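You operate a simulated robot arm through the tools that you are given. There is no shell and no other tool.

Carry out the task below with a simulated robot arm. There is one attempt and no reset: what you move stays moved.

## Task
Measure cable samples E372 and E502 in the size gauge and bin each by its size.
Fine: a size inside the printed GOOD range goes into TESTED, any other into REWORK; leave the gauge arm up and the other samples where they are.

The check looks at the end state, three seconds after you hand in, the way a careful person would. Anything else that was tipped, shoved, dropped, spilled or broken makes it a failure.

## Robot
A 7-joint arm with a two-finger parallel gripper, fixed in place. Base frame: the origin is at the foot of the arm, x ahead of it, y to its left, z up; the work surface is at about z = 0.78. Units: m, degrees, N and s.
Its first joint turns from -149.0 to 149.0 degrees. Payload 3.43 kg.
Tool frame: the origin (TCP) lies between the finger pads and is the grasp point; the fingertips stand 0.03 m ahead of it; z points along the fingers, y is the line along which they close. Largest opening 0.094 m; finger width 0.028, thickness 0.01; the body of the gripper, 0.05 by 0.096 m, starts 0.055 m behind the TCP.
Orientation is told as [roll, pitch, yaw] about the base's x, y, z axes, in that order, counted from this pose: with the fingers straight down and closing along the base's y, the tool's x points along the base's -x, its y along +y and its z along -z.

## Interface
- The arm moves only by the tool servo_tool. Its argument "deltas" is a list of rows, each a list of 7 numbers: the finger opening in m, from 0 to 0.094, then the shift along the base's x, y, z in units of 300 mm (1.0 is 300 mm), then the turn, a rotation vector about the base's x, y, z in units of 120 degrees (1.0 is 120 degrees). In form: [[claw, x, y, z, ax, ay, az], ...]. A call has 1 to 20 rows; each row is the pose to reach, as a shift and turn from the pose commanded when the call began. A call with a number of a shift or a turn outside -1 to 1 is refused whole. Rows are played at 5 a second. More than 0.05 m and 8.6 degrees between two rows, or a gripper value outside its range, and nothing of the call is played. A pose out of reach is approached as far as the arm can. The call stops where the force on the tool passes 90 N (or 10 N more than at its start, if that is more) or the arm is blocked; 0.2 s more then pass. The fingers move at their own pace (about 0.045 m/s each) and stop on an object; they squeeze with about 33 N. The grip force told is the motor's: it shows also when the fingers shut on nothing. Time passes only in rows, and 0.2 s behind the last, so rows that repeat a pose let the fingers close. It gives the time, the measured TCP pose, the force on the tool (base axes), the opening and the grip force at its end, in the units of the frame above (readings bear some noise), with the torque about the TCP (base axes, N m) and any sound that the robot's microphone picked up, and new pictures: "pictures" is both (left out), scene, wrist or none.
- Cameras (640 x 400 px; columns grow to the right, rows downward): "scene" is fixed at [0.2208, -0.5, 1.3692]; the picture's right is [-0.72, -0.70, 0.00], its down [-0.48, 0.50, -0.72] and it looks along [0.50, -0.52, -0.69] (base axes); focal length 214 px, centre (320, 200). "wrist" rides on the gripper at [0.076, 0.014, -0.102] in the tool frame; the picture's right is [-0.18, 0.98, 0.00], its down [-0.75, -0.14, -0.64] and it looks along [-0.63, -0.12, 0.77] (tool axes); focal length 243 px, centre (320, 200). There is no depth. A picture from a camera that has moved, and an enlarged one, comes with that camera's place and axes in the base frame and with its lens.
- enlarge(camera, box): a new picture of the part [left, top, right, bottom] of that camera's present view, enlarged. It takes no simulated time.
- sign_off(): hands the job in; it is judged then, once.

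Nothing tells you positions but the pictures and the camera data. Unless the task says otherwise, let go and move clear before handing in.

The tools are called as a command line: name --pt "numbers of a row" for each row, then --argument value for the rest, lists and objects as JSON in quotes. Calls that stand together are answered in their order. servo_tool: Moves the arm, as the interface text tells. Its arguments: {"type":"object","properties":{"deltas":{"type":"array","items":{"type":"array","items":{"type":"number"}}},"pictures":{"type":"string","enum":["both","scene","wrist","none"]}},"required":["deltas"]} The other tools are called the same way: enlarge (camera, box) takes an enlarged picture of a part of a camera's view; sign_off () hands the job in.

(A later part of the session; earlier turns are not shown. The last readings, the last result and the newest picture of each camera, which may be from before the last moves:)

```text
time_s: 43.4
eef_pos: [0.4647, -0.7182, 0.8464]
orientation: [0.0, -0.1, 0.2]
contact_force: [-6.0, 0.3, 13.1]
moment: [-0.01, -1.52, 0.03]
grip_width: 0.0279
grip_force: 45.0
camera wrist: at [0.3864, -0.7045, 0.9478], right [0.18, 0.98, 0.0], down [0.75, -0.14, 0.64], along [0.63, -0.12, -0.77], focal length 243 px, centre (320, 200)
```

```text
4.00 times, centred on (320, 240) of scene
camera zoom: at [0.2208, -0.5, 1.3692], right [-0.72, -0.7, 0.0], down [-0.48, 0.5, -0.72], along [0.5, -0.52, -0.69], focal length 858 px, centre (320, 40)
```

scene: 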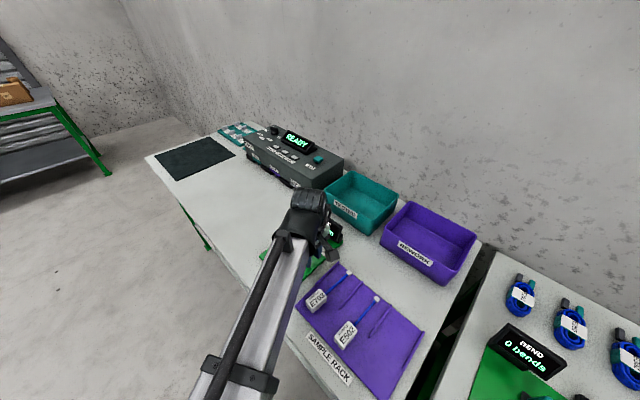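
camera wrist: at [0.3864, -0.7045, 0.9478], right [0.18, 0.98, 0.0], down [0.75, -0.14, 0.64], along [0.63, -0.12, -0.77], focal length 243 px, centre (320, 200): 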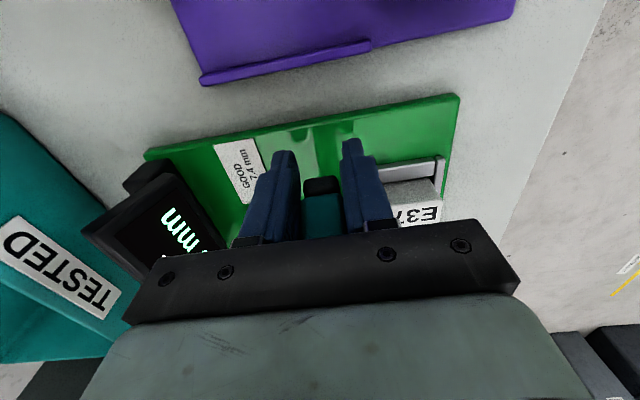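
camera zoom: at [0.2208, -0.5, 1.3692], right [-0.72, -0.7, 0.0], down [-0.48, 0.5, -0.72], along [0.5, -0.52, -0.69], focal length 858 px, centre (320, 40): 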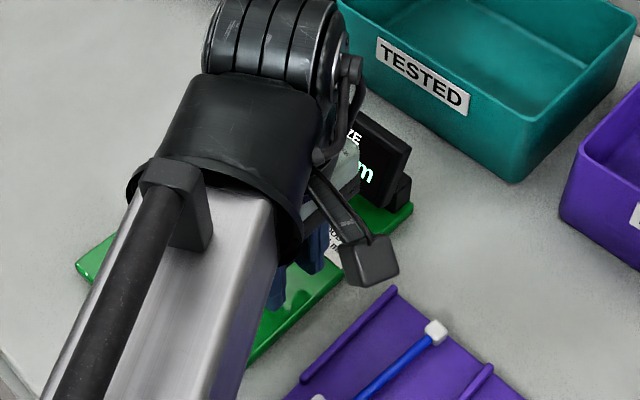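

servo_tool --pt "0.01 -0.0025 0 -0.009 0 0 0" --pt "0.01 -0.0047 0 -0.018 0 0 0" --pt "0.01 -0.0047 0 -0.018 0 0 0" --pictures "wrist"

enlarge --camera "wrist" --box '[80, 60, 440, 260]'

```text
time_s: 44.2
eef_pos: [0.4615, -0.7183, 0.8413]
orientation: [0.1, 0.0, -0.1]
contact_force: [-7.7, -2.2, 12.4]
moment: [0.09, -1.43, -0.04]
grip_width: 0.0281
grip_force: 45.0
camera wrist: at [0.385, -0.7045, 0.9428], right [0.18, 0.98, 0.0], down [0.75, -0.14, 0.64], along [0.63, -0.12, -0.77], focal length 243 px, centre (320, 200)
```

wrist: 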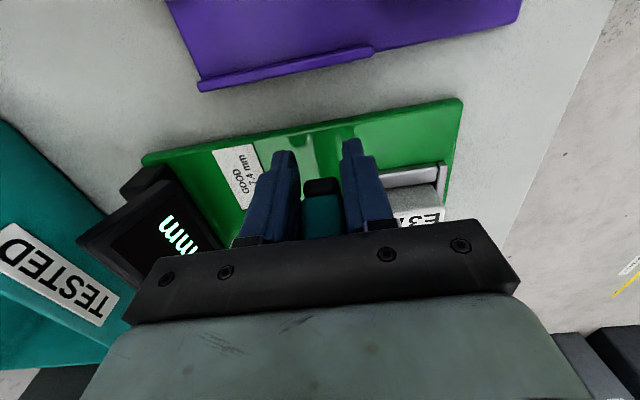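

```text
1.78 times, centred on (260, 160) of wrist
camera zoom: at [0.385, -0.7045, 0.9428], right [0.18, 0.98, 0.0], down [0.75, -0.14, 0.64], along [0.63, -0.12, -0.77], focal length 431 px, centre (427, 271)
```

zoom: 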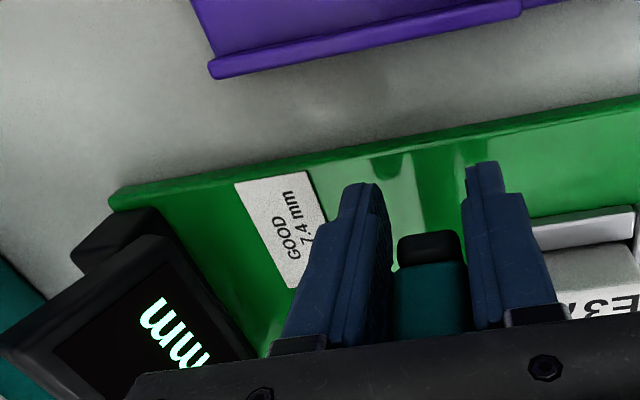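

servo_tool --pt "0.01 -0.002 0 -0.009 0 0 0" --pt "0.01 -0.0037 0 -0.0183 0 0 0" --pt "0.01 -0.0037 0 -0.0183 0 0 0" --pictures "wrist"

enlarge --camera "wrist" --box '[80, 60, 440, 260]'

```text
time_s: 45.0
eef_pos: [0.4611, -0.7169, 0.8359]
orientation: [0.0, -0.1, 0.0]
contact_force: [-12.0, -3.8, 13.6]
moment: [0.08, -1.52, -0.04]
grip_width: 0.0278
grip_force: 45.1
camera wrist: at [0.3838, -0.7045, 0.9374], right [0.18, 0.98, 0.0], down [0.75, -0.14, 0.64], along [0.63, -0.12, -0.77], focal length 243 px, centre (320, 200)
```

wrist: 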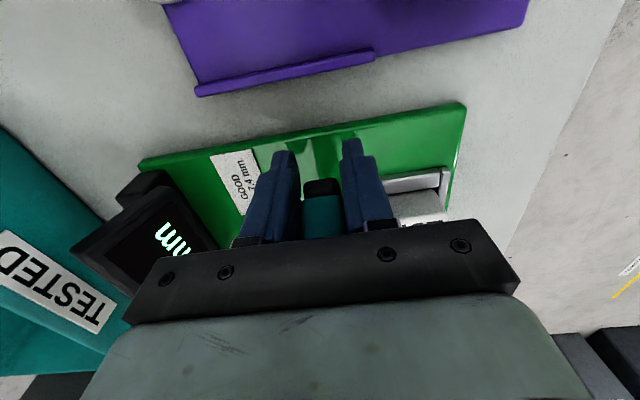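

```text
1.78 times, centred on (260, 160) of wrist
camera zoom: at [0.3838, -0.7045, 0.9374], right [0.18, 0.98, 0.0], down [0.75, -0.14, 0.64], along [0.63, -0.12, -0.77], focal length 431 px, centre (427, 271)
```

zoom: 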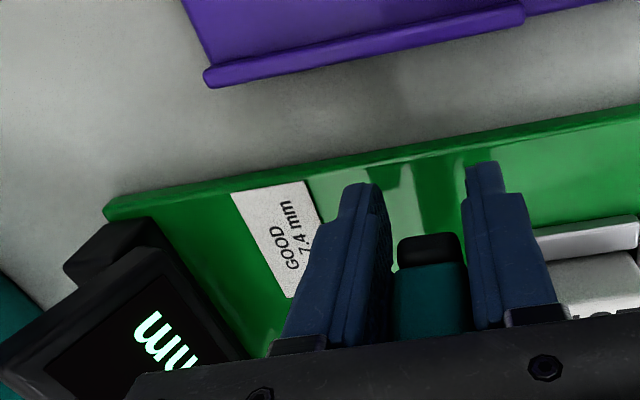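

servo_tool --pt "0.01 -0.0015 0 -0.009 0 0 0" --pt "0.01 -0.0027 0 -0.0183 0 0 0" --pt "0.01 -0.0027 0 -0.0183 0 0 0" --pictures "wrist"

enlarge --camera "wrist" --box '[240, 120, 440, 240]'

```text
time_s: 45.8
eef_pos: [0.4599, -0.7184, 0.8303]
orientation: [0.1, 0.1, -0.1]
contact_force: [-15.3, -4.0, 14.0]
moment: [0.09, -1.56, -0.04]
grip_width: 0.0281
grip_force: 44.7
camera wrist: at [0.3829, -0.7044, 0.9318], right [0.18, 0.98, 0.0], down [0.75, -0.14, 0.64], along [0.63, -0.12, -0.77], focal length 243 px, centre (320, 200)
```

wrist: 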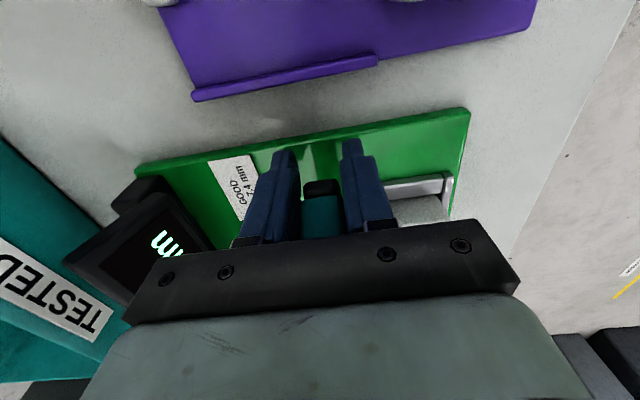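

```text
3.20 times, centred on (340, 180) of wrist
camera zoom: at [0.3829, -0.7044, 0.9318], right [0.18, 0.98, 0.0], down [0.75, -0.14, 0.64], along [0.63, -0.12, -0.77], focal length 776 px, centre (256, 264)
```

zoom: 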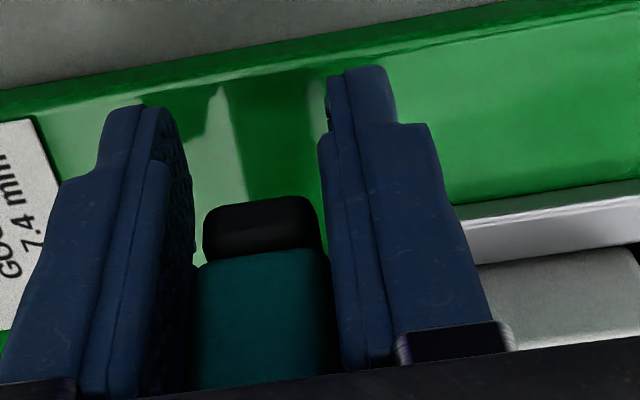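

The arm is nearly horizontal, so I'll open the fingers and let it settle onto the cable.

servo_tool --pt "0.03 0 0 0 0 0 0" --pt "0.04 0 0 0 0 0 0" --pt "0.05 0 0 0 0 0 0" --pt "0.05 0 0 0 0 0 0" --pt "0.05 0 0 0 0 0 0"

enlarge --camera "wrist" --box '[60, 100, 460, 260]'

enlarge --camera "scene" --box '[270, 190, 370, 290]'

```text
time_s: 47.0
eef_pos: [0.4599, -0.7191, 0.8303]
orientation: [0.0, 0.0, 0.0]
contact_force: [-0.4, -0.2, 0.4]
moment: [-0.02, 0.01, 0.03]
grip_width: 0.0498
grip_force: 0.1
camera wrist: at [0.3837, -0.7046, 0.9312], right [0.18, 0.98, 0.0], down [0.75, -0.14, 0.64], along [0.63, -0.12, -0.77], focal length 243 px, centre (320, 200)
```

scene: 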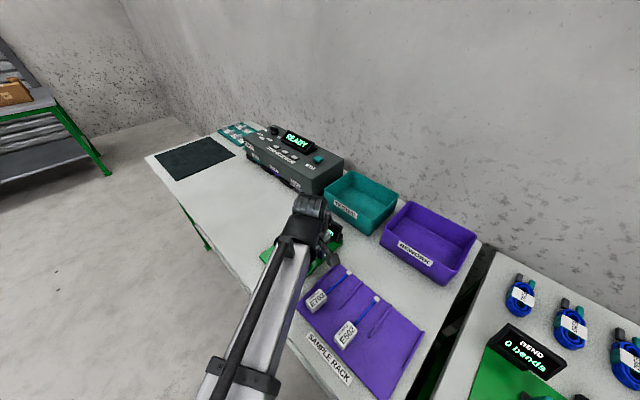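
wrist: 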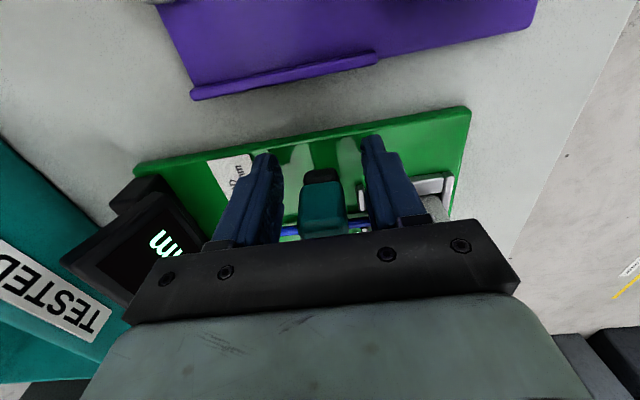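

```text
1.60 times, centred on (260, 180) of wrist
camera zoom: at [0.3837, -0.7046, 0.9312], right [0.18, 0.98, 0.0], down [0.75, -0.14, 0.64], along [0.63, -0.12, -0.77], focal length 388 px, centre (416, 232)
```

zoom: 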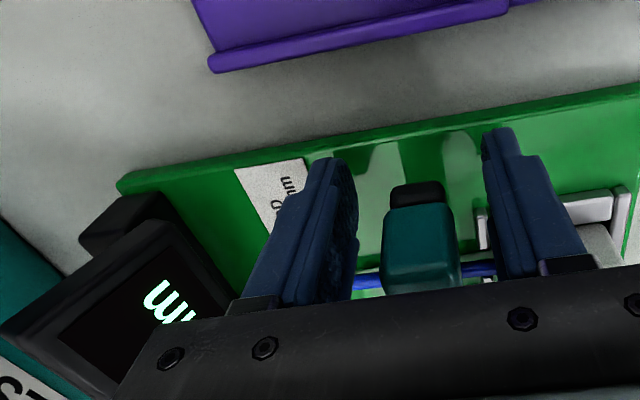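

```text
4.00 times, centred on (320, 240) of scene
camera zoom: at [0.2208, -0.5, 1.3692], right [-0.72, -0.7, 0.0], down [-0.48, 0.5, -0.72], along [0.5, -0.52, -0.69], focal length 858 px, centre (320, 40)
```

zoom: 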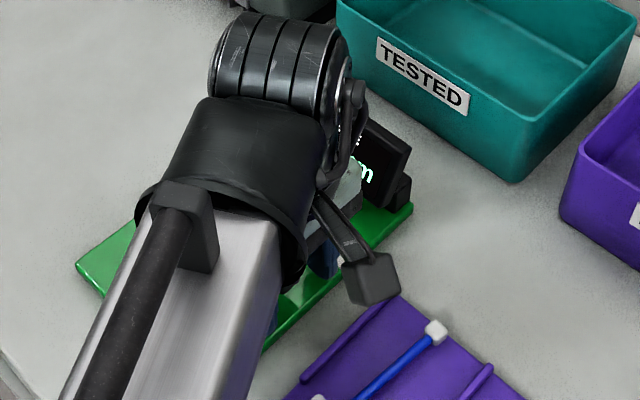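

Released. I'll rise straight up and look at the arm and display.

servo_tool --pt "0.055 0 0 0.04 0 0 0" --pt "0.055 0 0 0.1 0 0 0" --pt "0.055 -0.05 0 0.2 0 0 0" --pt "0.055 -0.1 0.05 0.32 0 0 0" --pt "0.055 -0.15 0.1 0.44 0 0 0" --pt "0.055 -0.2 0.15 0.54 0 0 0" --pt "0.055 -0.2 0.15 0.54 0 0 0"

enlarge --camera "wrist" --box '[100, 60, 420, 240]'

enlarge --camera "scene" --box '[250, 190, 370, 290]'

```text
time_s: 48.6
eef_pos: [0.3988, -0.6742, 0.992]
orientation: [0.0, 0.0, 0.0]
contact_force: [0.5, 0.4, 0.8]
moment: [-0.03, 0.02, -0.01]
grip_width: 0.0549
grip_force: 0.1
camera wrist: at [0.3222, -0.6606, 1.0929], right [0.18, 0.98, 0.0], down [0.75, -0.14, 0.64], along [0.63, -0.12, -0.77], focal length 243 px, centre (320, 200)
```

scene: 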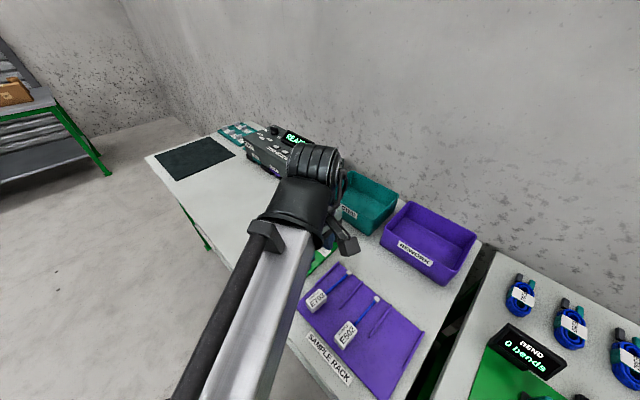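
wrist: 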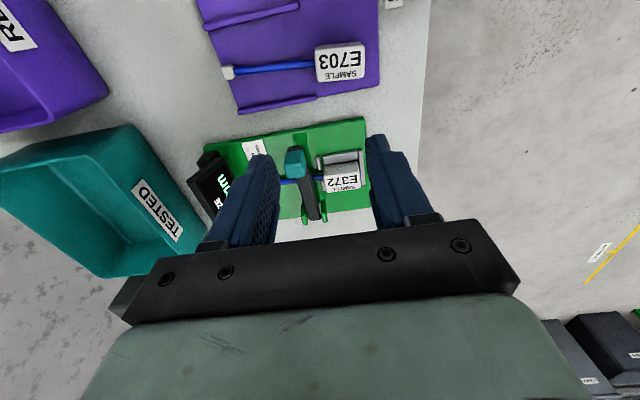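

```text
2.00 times, centred on (260, 150) of wrist
camera zoom: at [0.3222, -0.6606, 1.0929], right [0.18, 0.98, 0.0], down [0.75, -0.14, 0.64], along [0.63, -0.12, -0.77], focal length 485 px, centre (440, 300)
```

zoom: 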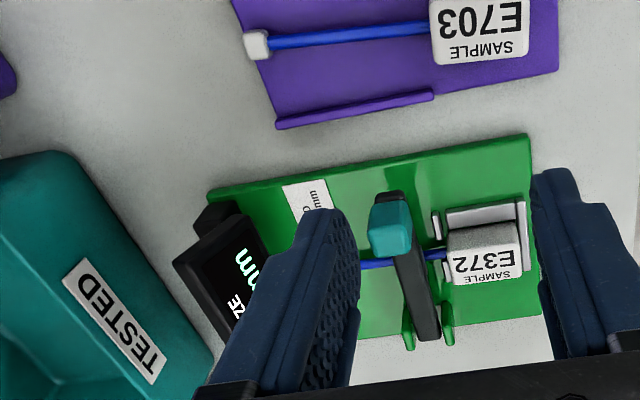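

```text
4.00 times, centred on (310, 240) of scene
camera zoom: at [0.2208, -0.5, 1.3692], right [-0.72, -0.7, 0.0], down [-0.48, 0.5, -0.72], along [0.5, -0.52, -0.69], focal length 858 px, centre (360, 40)
```

zoom: 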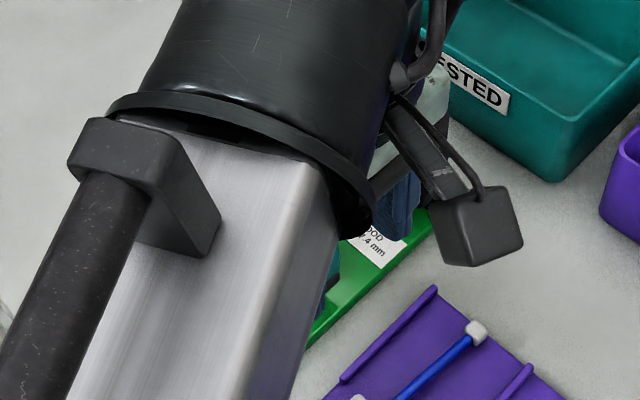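

The arm is down across the cable. I'll shift sideways so the display isn't hidden by the finger.

servo_tool --pt "0.055 -0.05 0.05 0.03 0 0 0" --pt "0.055 -0.1 0.12 0.06 0 0 0" --pt "0.055 -0.12 0.19 0.06 0 0 0" --pt "0.055 -0.12 0.2 0.06 0 0 0" --pt "0.055 -0.12 0.2 0.06 0 0 0"

enlarge --camera "wrist" --box '[130, 120, 340, 240]'

enlarge --camera "scene" --box '[250, 190, 370, 290]'

```text
time_s: 49.8
eef_pos: [0.3647, -0.6131, 1.0109]
orientation: [0.0, -0.1, 0.0]
contact_force: [-0.2, 0.3, 0.2]
moment: [0.04, 0.0, 0.0]
grip_width: 0.0551
grip_force: 0.1
camera wrist: at [0.2875, -0.6, 1.1112], right [0.18, 0.98, 0.0], down [0.75, -0.14, 0.64], along [0.63, -0.12, -0.77], focal length 243 px, centre (320, 200)
```

scene: 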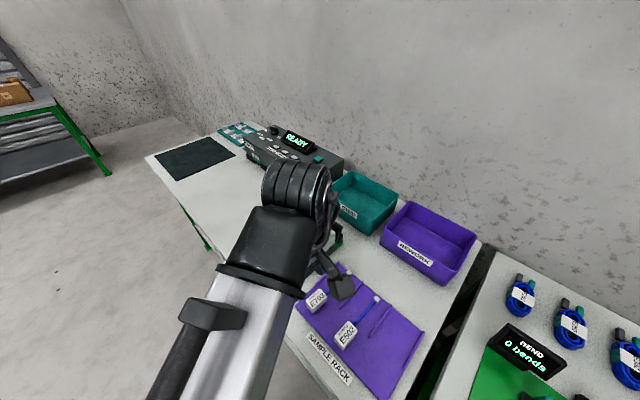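
wrist: 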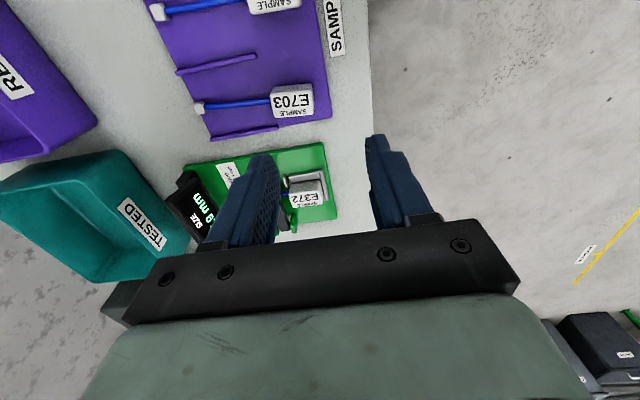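

```text
3.05 times, centred on (235, 180) of wrist
camera zoom: at [0.2875, -0.6, 1.1112], right [0.18, 0.98, 0.0], down [0.75, -0.14, 0.64], along [0.63, -0.12, -0.77], focal length 739 px, centre (579, 261)
```

zoom: 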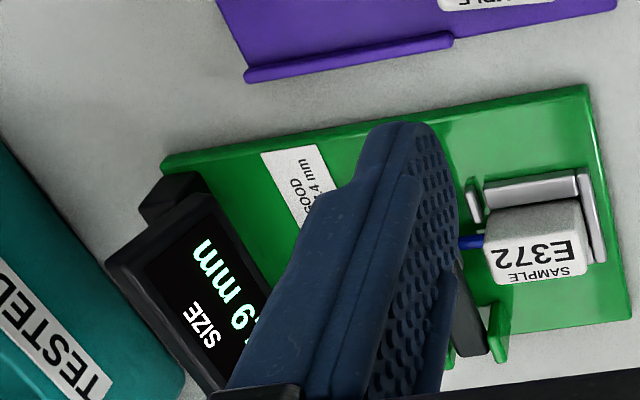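

```text
4.00 times, centred on (310, 240) of scene
camera zoom: at [0.2208, -0.5, 1.3692], right [-0.72, -0.7, 0.0], down [-0.48, 0.5, -0.72], along [0.5, -0.52, -0.69], focal length 858 px, centre (360, 40)
```

zoom: 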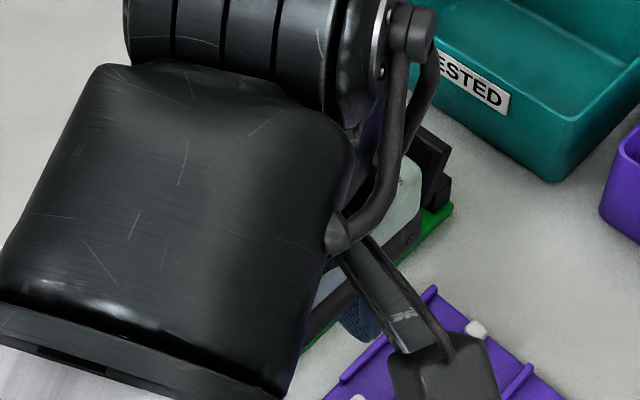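

The display ends in ".9 mm" but the first digit is hidden. I'll move so the display sits between the fingers.

servo_tool --pt "0.07 0.02 -0.1 0.02 0 0 0" --pt "0.09 0.04 -0.22 0.03 0 0 0" --pt "0.094 0.08 -0.35 0.03 0 0 0" --pt "0.094 0.12 -0.48 0.03 0 0 0" --pt "0.094 0.12 -0.58 0.03 0 0 0" --pt "0.094 0.12 -0.62 0.03 0 0 0" --pt "0.094 0.12 -0.62 0.03 0 0 0"

enlarge --camera "wrist" --box '[240, 110, 400, 230]'

enlarge --camera "scene" --box '[250, 190, 370, 290]'

```text
time_s: 51.4
eef_pos: [0.3991, -0.8001, 1.0186]
orientation: [0.0, 0.0, -0.1]
contact_force: [0.1, 0.4, -0.6]
moment: [0.02, -0.01, 0.02]
grip_width: 0.0943
grip_force: 0.0
camera wrist: at [0.323, -0.7858, 1.1199], right [0.18, 0.98, 0.0], down [0.75, -0.14, 0.64], along [0.63, -0.12, -0.77], focal length 243 px, centre (320, 200)
```

scene: 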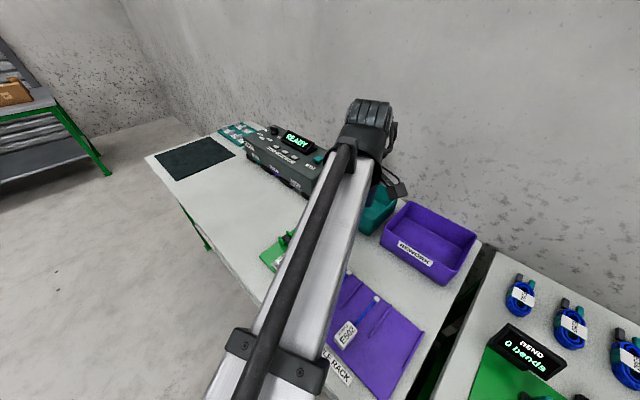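
wrist: 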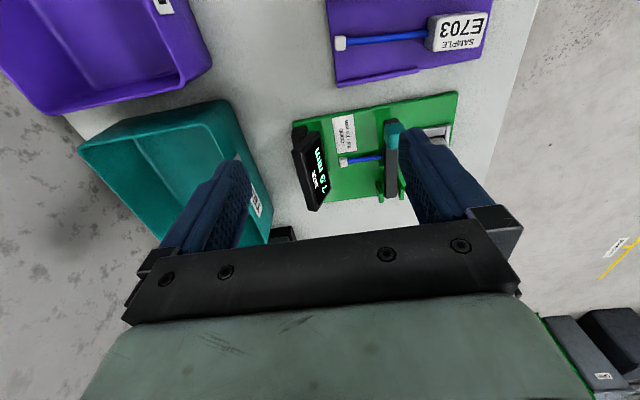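

```text
3.33 times, centred on (320, 170) of wrist
camera zoom: at [0.323, -0.7858, 1.1199], right [0.18, 0.98, 0.0], down [0.75, -0.14, 0.64], along [0.63, -0.12, -0.77], focal length 809 px, centre (320, 300)
```

zoom: 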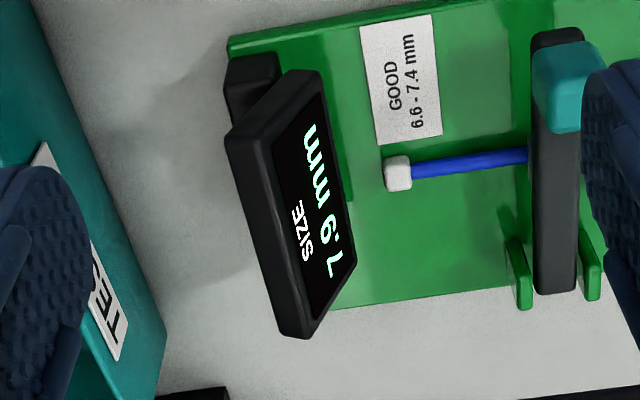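

```text
4.00 times, centred on (310, 240) of scene
camera zoom: at [0.2208, -0.5, 1.3692], right [-0.72, -0.7, 0.0], down [-0.48, 0.5, -0.72], along [0.5, -0.52, -0.69], focal length 858 px, centre (360, 40)
```

zoom: 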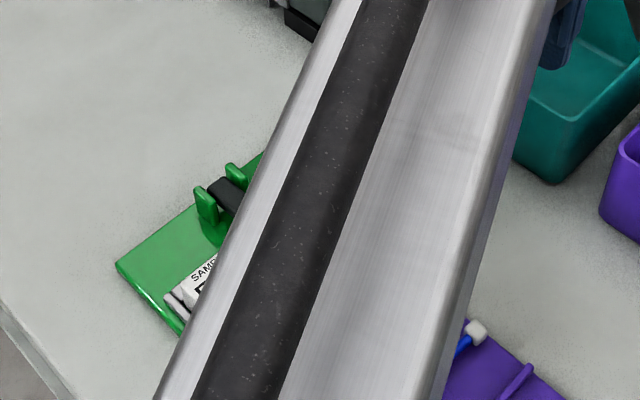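

The display seems to read 7.9 mm. I'll confirm by zooming in further.

enlarge --camera "wrist" --box '[290, 125, 350, 215]'

enlarge --camera "wrist" --box '[340, 105, 430, 210]'

```text
4.44 times, centred on (320, 170) of wrist
camera zoom: at [0.323, -0.7858, 1.1199], right [0.18, 0.98, 0.0], down [0.75, -0.14, 0.64], along [0.63, -0.12, -0.77], focal length 1078 px, centre (320, 333)
```

zoom: 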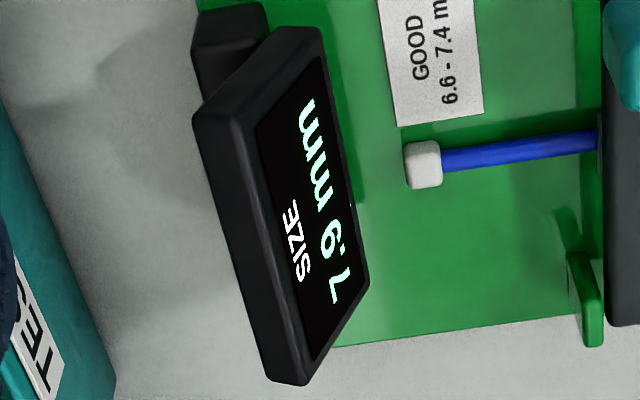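

```text
3.81 times, centred on (385, 158) of wrist
camera zoom: at [0.323, -0.7858, 1.1199], right [0.18, 0.98, 0.0], down [0.75, -0.14, 0.64], along [0.63, -0.12, -0.77], focal length 924 px, centre (72, 362)
```

zoom: 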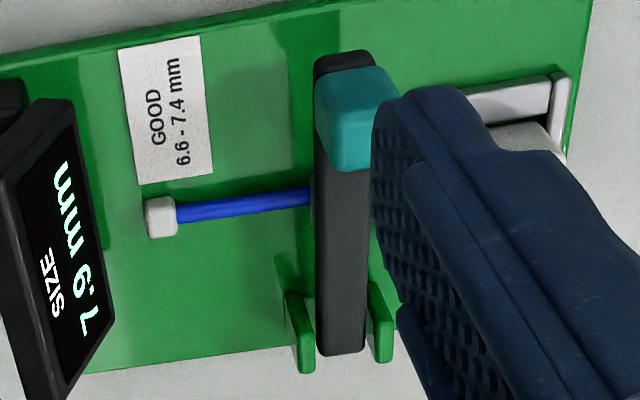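

E372 reads 7.9 mm, outside 6.6–7.4, so it goes to REWORK. Next I'll move back over the knob, now near (0.472,−0.718,0.83), to raise the arm.

servo_tool --pt "0.08 0.05 0.06 0 0 0 0" --pt "0.06 0.12 0.14 0 0 0 0" --pt "0.06 0.19 0.22 -0.05 0 0 0" --pt "0.06 0.24 0.275 -0.15 0 0 0" --pt "0.06 0.24 0.275 -0.27 0 0 0" --pt "0.06 0.24 0.275 -0.38 0 0 0" --pt "0.06 0.24 0.275 -0.4 0 0 0" --pt "0.06 0.24 0.275 -0.4 0 0 0" --pictures "wrist"

enlarge --camera "wrist" --box '[220, 80, 420, 240]'

```text
time_s: 53.2
eef_pos: [0.4718, -0.7168, 0.898]
orientation: [0.0, -0.1, 0.1]
contact_force: [-0.4, -0.2, 0.9]
moment: [0.01, 0.0, -0.03]
grip_width: 0.0598
grip_force: 0.1
camera wrist: at [0.3958, -0.7035, 0.9997], right [0.18, 0.98, 0.0], down [0.75, -0.14, 0.64], along [0.63, -0.12, -0.77], focal length 243 px, centre (320, 200)
```

wrist: 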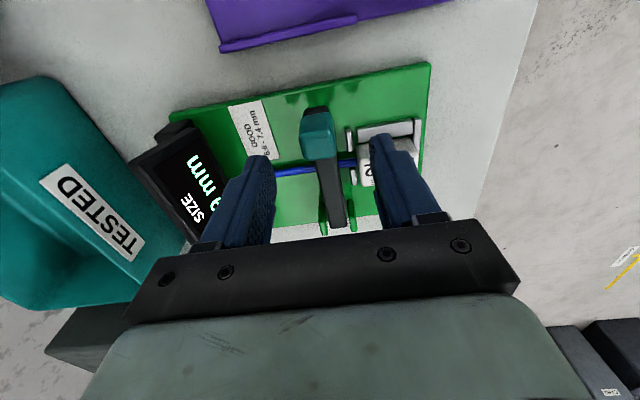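

```text
2.50 times, centred on (320, 160) of wrist
camera zoom: at [0.3958, -0.7035, 0.9997], right [0.18, 0.98, 0.0], down [0.75, -0.14, 0.64], along [0.63, -0.12, -0.77], focal length 606 px, centre (320, 300)
```

zoom: 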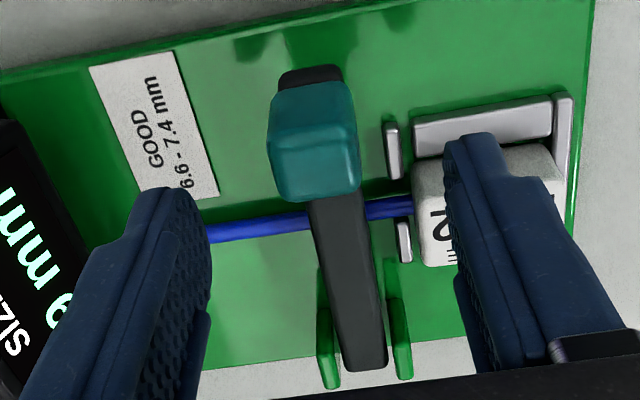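

The view is clear: the arm lies across the cable with the knob upright at about (0.477,−0.718). I'll narrow the opening to stay clear of the cradle post, descend around the knob and grip it.

servo_tool --pt "0.042 0.0067 -0.002 -0.04 0 0 0" --pt "0.042 0.0067 -0.002 -0.09 0 0 0" --pt "0.042 0.0067 -0.002 -0.14 0 0 0" --pt "0.042 0.0067 -0.002 -0.18 0 0 0" --pt "0.042 0.0067 -0.002 -0.21 0 0 0" --pt "0.042 0.0067 -0.002 -0.223 0 0 0" --pt "0.042 0.0067 -0.002 -0.223 0 0 0" --pictures "wrist"

enlarge --camera "wrist" --box '[220, 100, 420, 240]'

```text
time_s: 54.8
eef_pos: [0.4748, -0.7172, 0.8312]
orientation: [0.0, 0.1, 0.0]
contact_force: [-0.2, -0.5, -0.5]
moment: [0.01, 0.0, -0.02]
grip_width: 0.0423
grip_force: 0.0
camera wrist: at [0.3976, -0.7039, 0.9331], right [0.18, 0.98, 0.0], down [0.75, -0.14, 0.64], along [0.63, -0.12, -0.77], focal length 243 px, centre (320, 200)
```

wrist: 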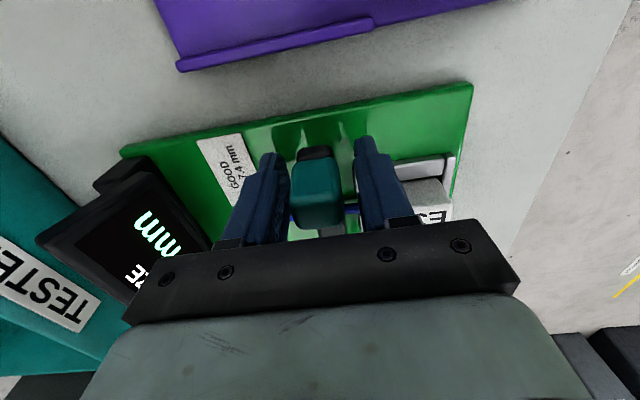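

```text
2.86 times, centred on (320, 170) of wrist
camera zoom: at [0.3976, -0.7039, 0.9331], right [0.18, 0.98, 0.0], down [0.75, -0.14, 0.64], along [0.63, -0.12, -0.77], focal length 693 px, centre (320, 286)
```

zoom: 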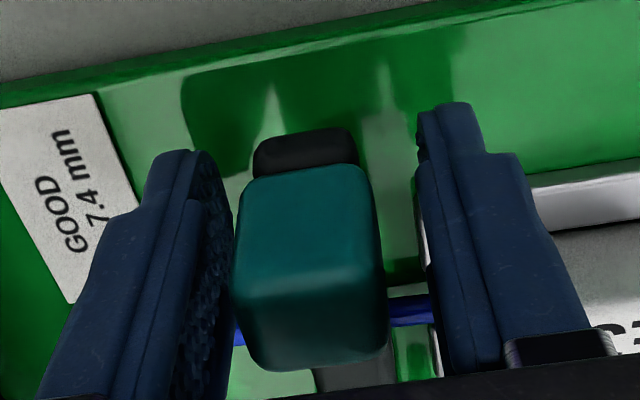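

servo_tool --pt "0.042 0 -0.005 0 0 0 0" --pt "0.035 0 -0.005 0 0 0 0" --pt "0.01 0 -0.005 0 0 0 0" --pt "0.01 0 -0.005 0 0 0 0" --pt "0.01 0 -0.005 0 0 0 0" --pictures "none"

servo_tool --pt "0.01 0.007 0 0.025 0 0 0" --pt "0.01 0.016 0 0.0567 0 0 0" --pt "0.01 0.0287 0 0.0873 0 0 0" --pt "0.01 0.044 0 0.117 0 0 0" --pt "0.01 0.0617 0 0.1447 0 0 0" --pt "0.01 0.082 0 0.171 0 0 0" --pt "0.01 0.082 0 0.171 0 0 0"

enlarge --camera "wrist" --box '[220, 80, 420, 240]'

```text
time_s: 56.0
eef_pos: [0.4743, -0.7178, 0.8321]
orientation: [0.2, 0.0, 0.0]
contact_force: [0.4, 9.6, -2.0]
moment: [-0.16, 0.11, -0.08]
grip_width: 0.0281
grip_force: 44.8
```

```text
time_s: 57.6
eef_pos: [0.4978, -0.7176, 0.883]
orientation: [0.1, 0.1, -0.1]
contact_force: [-2.9, 19.2, -11.7]
moment: [-0.18, 1.08, -0.1]
grip_width: 0.0282
grip_force: 45.0
camera wrist: at [0.4216, -0.7047, 0.9849], right [0.18, 0.98, 0.0], down [0.75, -0.14, 0.64], along [0.63, -0.12, -0.77], focal length 243 px, centre (320, 200)
```

scene: 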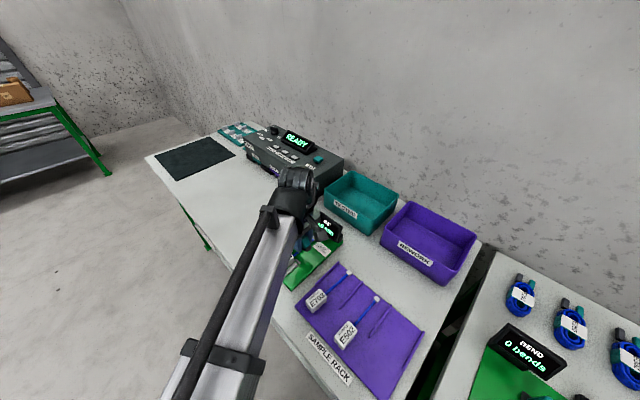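
wrist: 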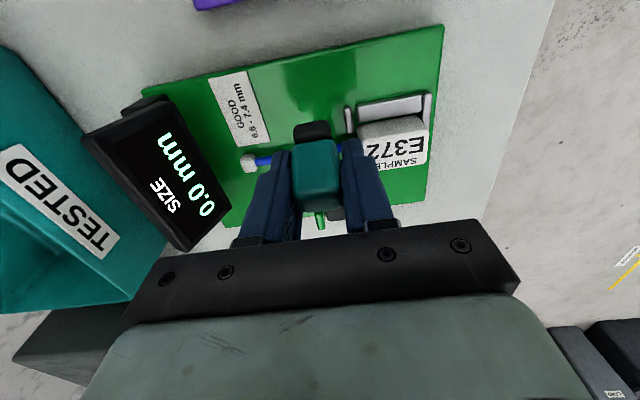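

```text
2.50 times, centred on (320, 160) of wrist
camera zoom: at [0.4216, -0.7047, 0.9849], right [0.18, 0.98, 0.0], down [0.75, -0.14, 0.64], along [0.63, -0.12, -0.77], focal length 606 px, centre (320, 300)
```

zoom: 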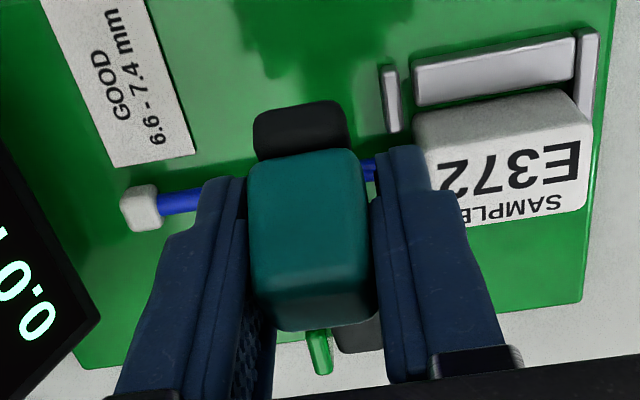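

The arm is rising and the display is back to 0.0. I'll ease the side load slightly and continue the arc up toward vertical.

servo_tool --pt "0.01 0.0223 0.005 0.0247 0 0 0" --pt "0.01 0.047 0.005 0.047 0 0 0" --pt "0.01 0.0733 0.005 0.0673 0 0 0" --pt "0.01 0.1013 0.005 0.085 0 0 0" --pt "0.01 0.1307 0.005 0.1003 0 0 0" --pt "0.01 0.1613 0.005 0.113 0 0 0" --pt "0.01 0.193 0.005 0.123 0 0 0" --pt "0.01 0.2253 0.005 0.1303 0 0 0" --pt "0.01 0.2253 0.005 0.1303 0 0 0"

enlarge --camera "scene" --box '[230, 170, 350, 280]'

```text
time_s: 59.6
eef_pos: [0.5669, -0.7183, 0.9234]
orientation: [-0.1, -0.2, 0.1]
contact_force: [0.3, -5.4, 4.8]
moment: [0.13, -0.16, 0.07]
grip_width: 0.0283
grip_force: 42.7
camera wrist: at [0.4906, -0.7044, 1.0247], right [0.18, 0.98, 0.0], down [0.75, -0.14, 0.64], along [0.63, -0.12, -0.76], focal length 243 px, centre (320, 200)
```

scene: 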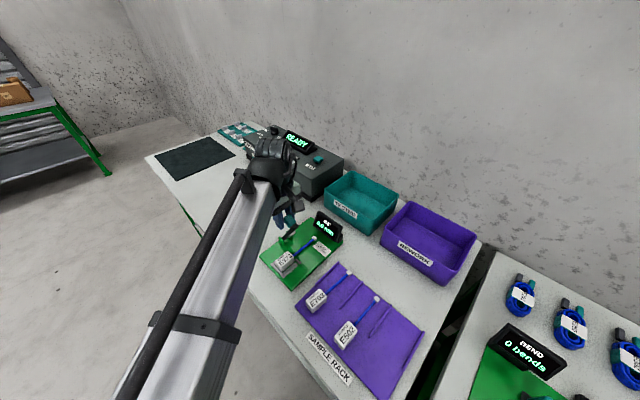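
wrist: 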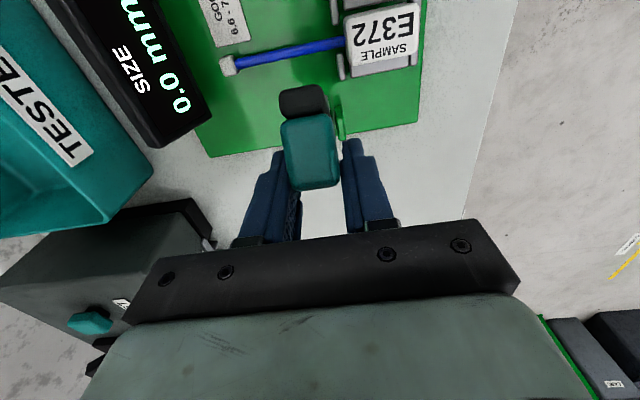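

```text
3.64 times, centred on (290, 225) of scene
camera zoom: at [0.2208, -0.5, 1.3692], right [-0.72, -0.7, 0.0], down [-0.48, 0.5, -0.72], along [0.5, -0.52, -0.69], focal length 780 px, centre (429, 109)
```

zoom: 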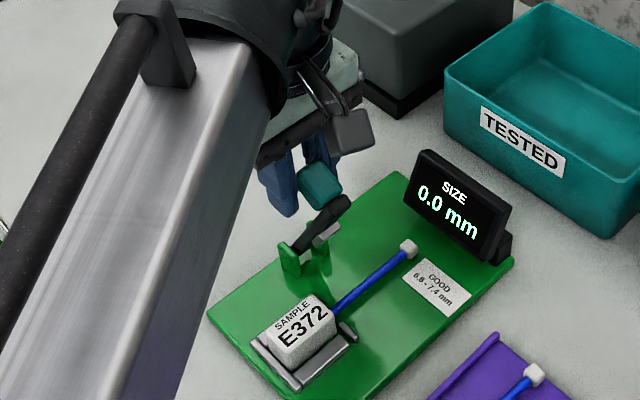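

The knob has slipped toward the edge of the pads and the arm lags at about 30° short of vertical. I'll continue the arc, tilting the tool slightly with the arm so the pads don't have to slip as much.

servo_tool --pt "0.0 0.013 0 0.0022 0 0.008 0" --pt "0.0 0.0263 0 0.0043 0 0.0167 0" --pt "0.0 0.043 0 0.007 0 0.029 0" --pt "0.0 0.06 0 0.009 0 0.0417 0" --pt "0.0 0.077 0 0.01 0 0.054 0" --pt "0.0 0.0943 0 0.0103 0 0.0667 0" --pt "0.0 0.0943 0 0.0103 0 0.0667 0"

enlarge --camera "scene" --box '[230, 170, 350, 280]'

```text
time_s: 61.2
eef_pos: [0.5955, -0.7187, 0.9249]
orientation: [0.0, 8.0, 0.1]
contact_force: [-8.5, -13.2, -4.7]
moment: [0.14, 0.94, 0.14]
grip_width: 0.0282
grip_force: 45.3
camera wrist: at [0.5336, -0.7045, 1.0361], right [0.18, 0.98, -0.03], down [0.84, -0.14, 0.53], along [0.52, -0.12, -0.85], focal length 243 px, centre (320, 200)
```

scene: 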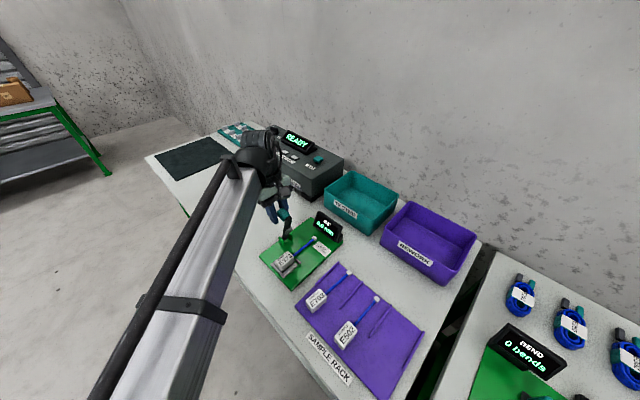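
wrist: 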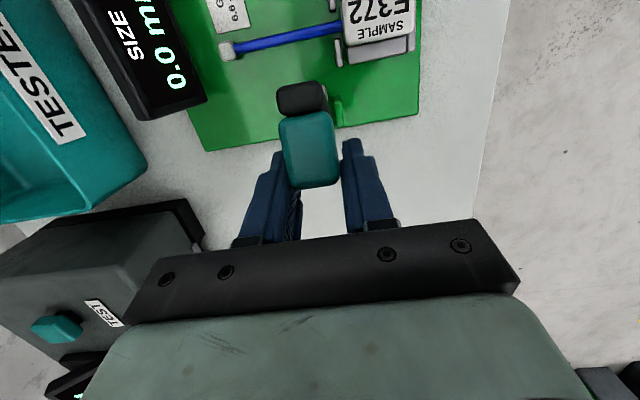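

```text
3.64 times, centred on (290, 225) of scene
camera zoom: at [0.2208, -0.5, 1.3692], right [-0.72, -0.7, 0.0], down [-0.48, 0.5, -0.72], along [0.5, -0.52, -0.69], focal length 780 px, centre (429, 109)
```

zoom: 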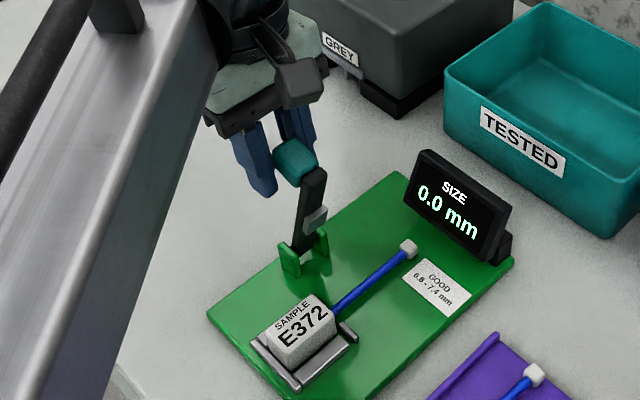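

The arm is now about 17° short of vertical and following. I'll continue past vertical.

servo_tool --pt "0.0 0.017 -0.003 0 0 0.008 0" --pt "0.0 0.034 -0.003 0 0 0.0167 0" --pt "0.0 0.051 -0.003 -0.0015 0 0.025 0" --pt "0.0 0.0677 -0.003 -0.0033 0 0.0333 0" --pt "0.0 0.084 -0.003 -0.006 0 0.042 0" --pt "0.0 0.101 -0.003 -0.0093 0 0.05 0" --pt "0.0 0.118 -0.003 -0.0135 0 0.058 0" --pt "0.0 0.134 -0.003 -0.018 0 0.0667 0" --pt "0.0 0.134 -0.003 -0.018 0 0.0667 0"

enlarge --camera "scene" --box '[230, 170, 350, 280]'

```text
time_s: 63.2
eef_pos: [0.6353, -0.7191, 0.92]
orientation: [0.1, 16.0, 0.0]
contact_force: [-12.3, -1.2, -11.3]
moment: [-0.01, 0.84, 0.03]
grip_width: 0.0282
grip_force: 45.1
camera wrist: at [0.5895, -0.7046, 1.0382], right [0.18, 0.98, -0.05], down [0.9, -0.14, 0.41], along [0.39, -0.12, -0.91], focal length 243 px, centre (320, 200)
```

scene: 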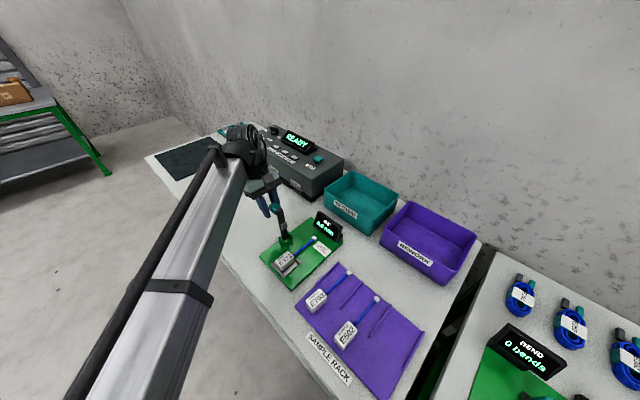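
wrist: 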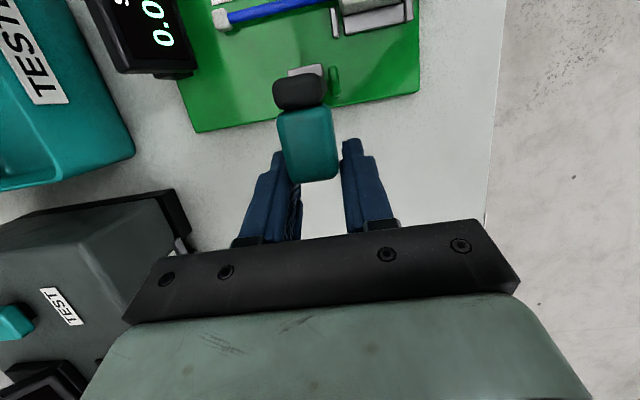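

```text
3.64 times, centred on (290, 225) of scene
camera zoom: at [0.2208, -0.5, 1.3692], right [-0.72, -0.7, 0.0], down [-0.48, 0.5, -0.72], along [0.5, -0.52, -0.69], focal length 780 px, centre (429, 109)
```

zoom: 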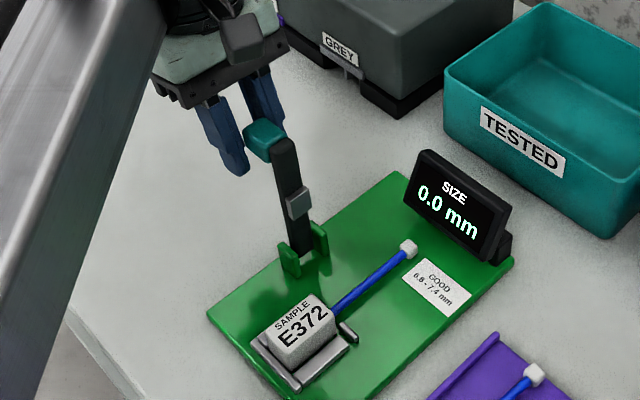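

The arm is now about vertical. I'll push about 10° further to bring it over to its original rest side.

servo_tool --pt "0.0 0.016 0 -0.0035 0 0.01 0" --pt "0.0 0.0317 0 -0.0073 0 0.02 0" --pt "0.0 0.048 0 -0.012 0 0.03 0" --pt "0.0 0.0633 0 -0.0173 0 0.04 0" --pt "0.0 0.0633 0 -0.0173 0 0.04 0"

enlarge --camera "scene" --box '[230, 170, 350, 280]'

```text
time_s: 64.4
eef_pos: [0.654, -0.7185, 0.9129]
orientation: [0.2, 20.8, 0.0]
contact_force: [-21.0, 11.4, -26.1]
moment: [-0.08, -0.49, -0.11]
grip_width: 0.028
grip_force: 44.9
camera wrist: at [0.6183, -0.7048, 1.0357], right [0.17, 0.98, -0.06], down [0.93, -0.14, 0.33], along [0.32, -0.12, -0.94], focal length 243 px, centre (320, 200)
```

scene: 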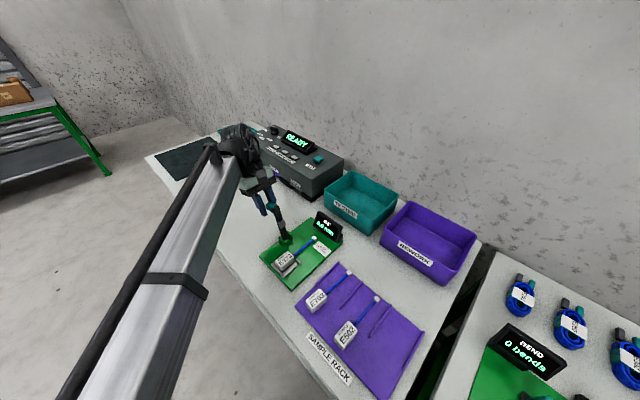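
wrist: 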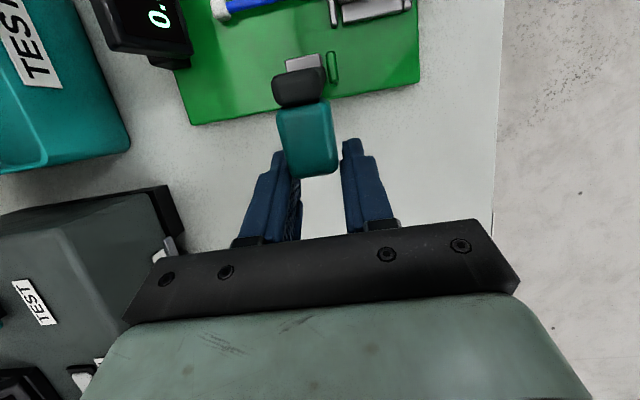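

```text
3.64 times, centred on (290, 225) of scene
camera zoom: at [0.2208, -0.5, 1.3692], right [-0.72, -0.7, 0.0], down [-0.48, 0.5, -0.72], along [0.5, -0.52, -0.69], focal length 780 px, centre (429, 109)
```

zoom: 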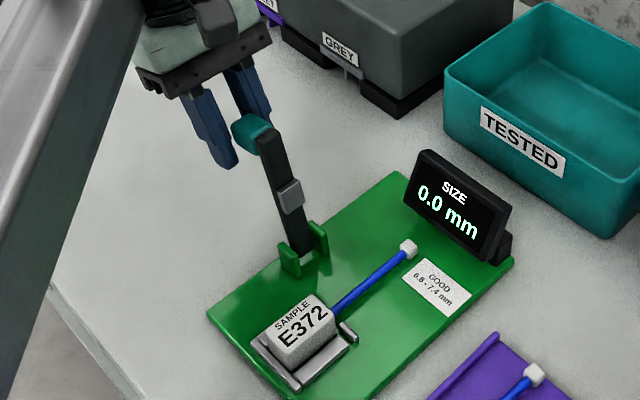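

The arm matches its original rest position and I feel its stop. I'll open the fingers and back away.

servo_tool --pt "0.01 -0.008 0 0 0 0 0" --pt "0.03 -0.008 0 0 0 0 0" --pt "0.05 -0.008 0 0 0 0 0" --pt "0.06 -0.008 0 0 0 0 0" --pt "0.06 -0.008 0 0 0 0 0" --pictures "none"

servo_tool --pt "0.06 0.02 0 0.06 0 0 0" --pt "0.06 0.04 0 0.14 0 -0.05 0" --pt "0.06 0.04 0 0.24 0 -0.1 0" --pt "0.06 0.02 0 0.34 0 -0.15 0" --pt "0.06 0 0 0.4 0 -0.1733 0" --pt "0.06 0 0 0.4 0 -0.1733 0"

enlarge --camera "scene" --box '[230, 170, 350, 280]'

```text
time_s: 65.6
eef_pos: [0.652, -0.7185, 0.9155]
orientation: [0.0, 20.7, 0.0]
contact_force: [0.2, -0.5, -0.5]
moment: [-0.01, -0.01, 0.04]
grip_width: 0.0601
grip_force: 0.1
```

```text
time_s: 67.0
eef_pos: [0.6507, -0.7189, 1.0353]
orientation: [-0.1, 0.0, 0.0]
contact_force: [0.2, -0.7, -0.5]
moment: [0.0, -0.01, 0.0]
grip_width: 0.0601
grip_force: 0.1
camera wrist: at [0.5739, -0.7053, 1.1364], right [0.18, 0.98, 0.0], down [0.75, -0.14, 0.64], along [0.63, -0.12, -0.77], focal length 243 px, centre (320, 200)
```

scene: 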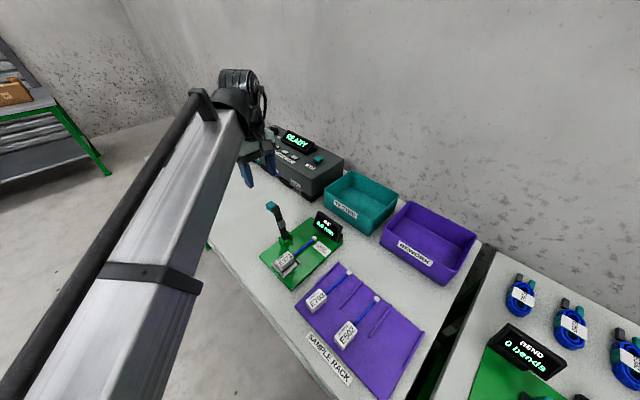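
wrist: 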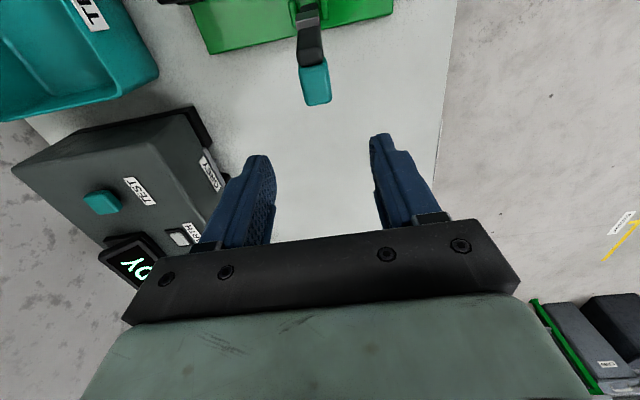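

```text
3.64 times, centred on (290, 225) of scene
camera zoom: at [0.2208, -0.5, 1.3692], right [-0.72, -0.7, 0.0], down [-0.48, 0.5, -0.72], along [0.5, -0.52, -0.69], focal length 780 px, centre (429, 109)
```

zoom: 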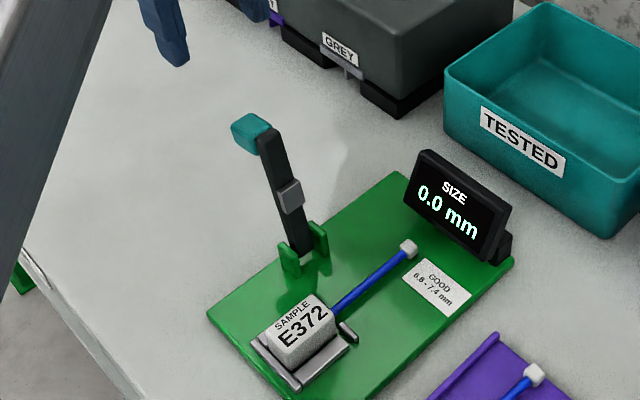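

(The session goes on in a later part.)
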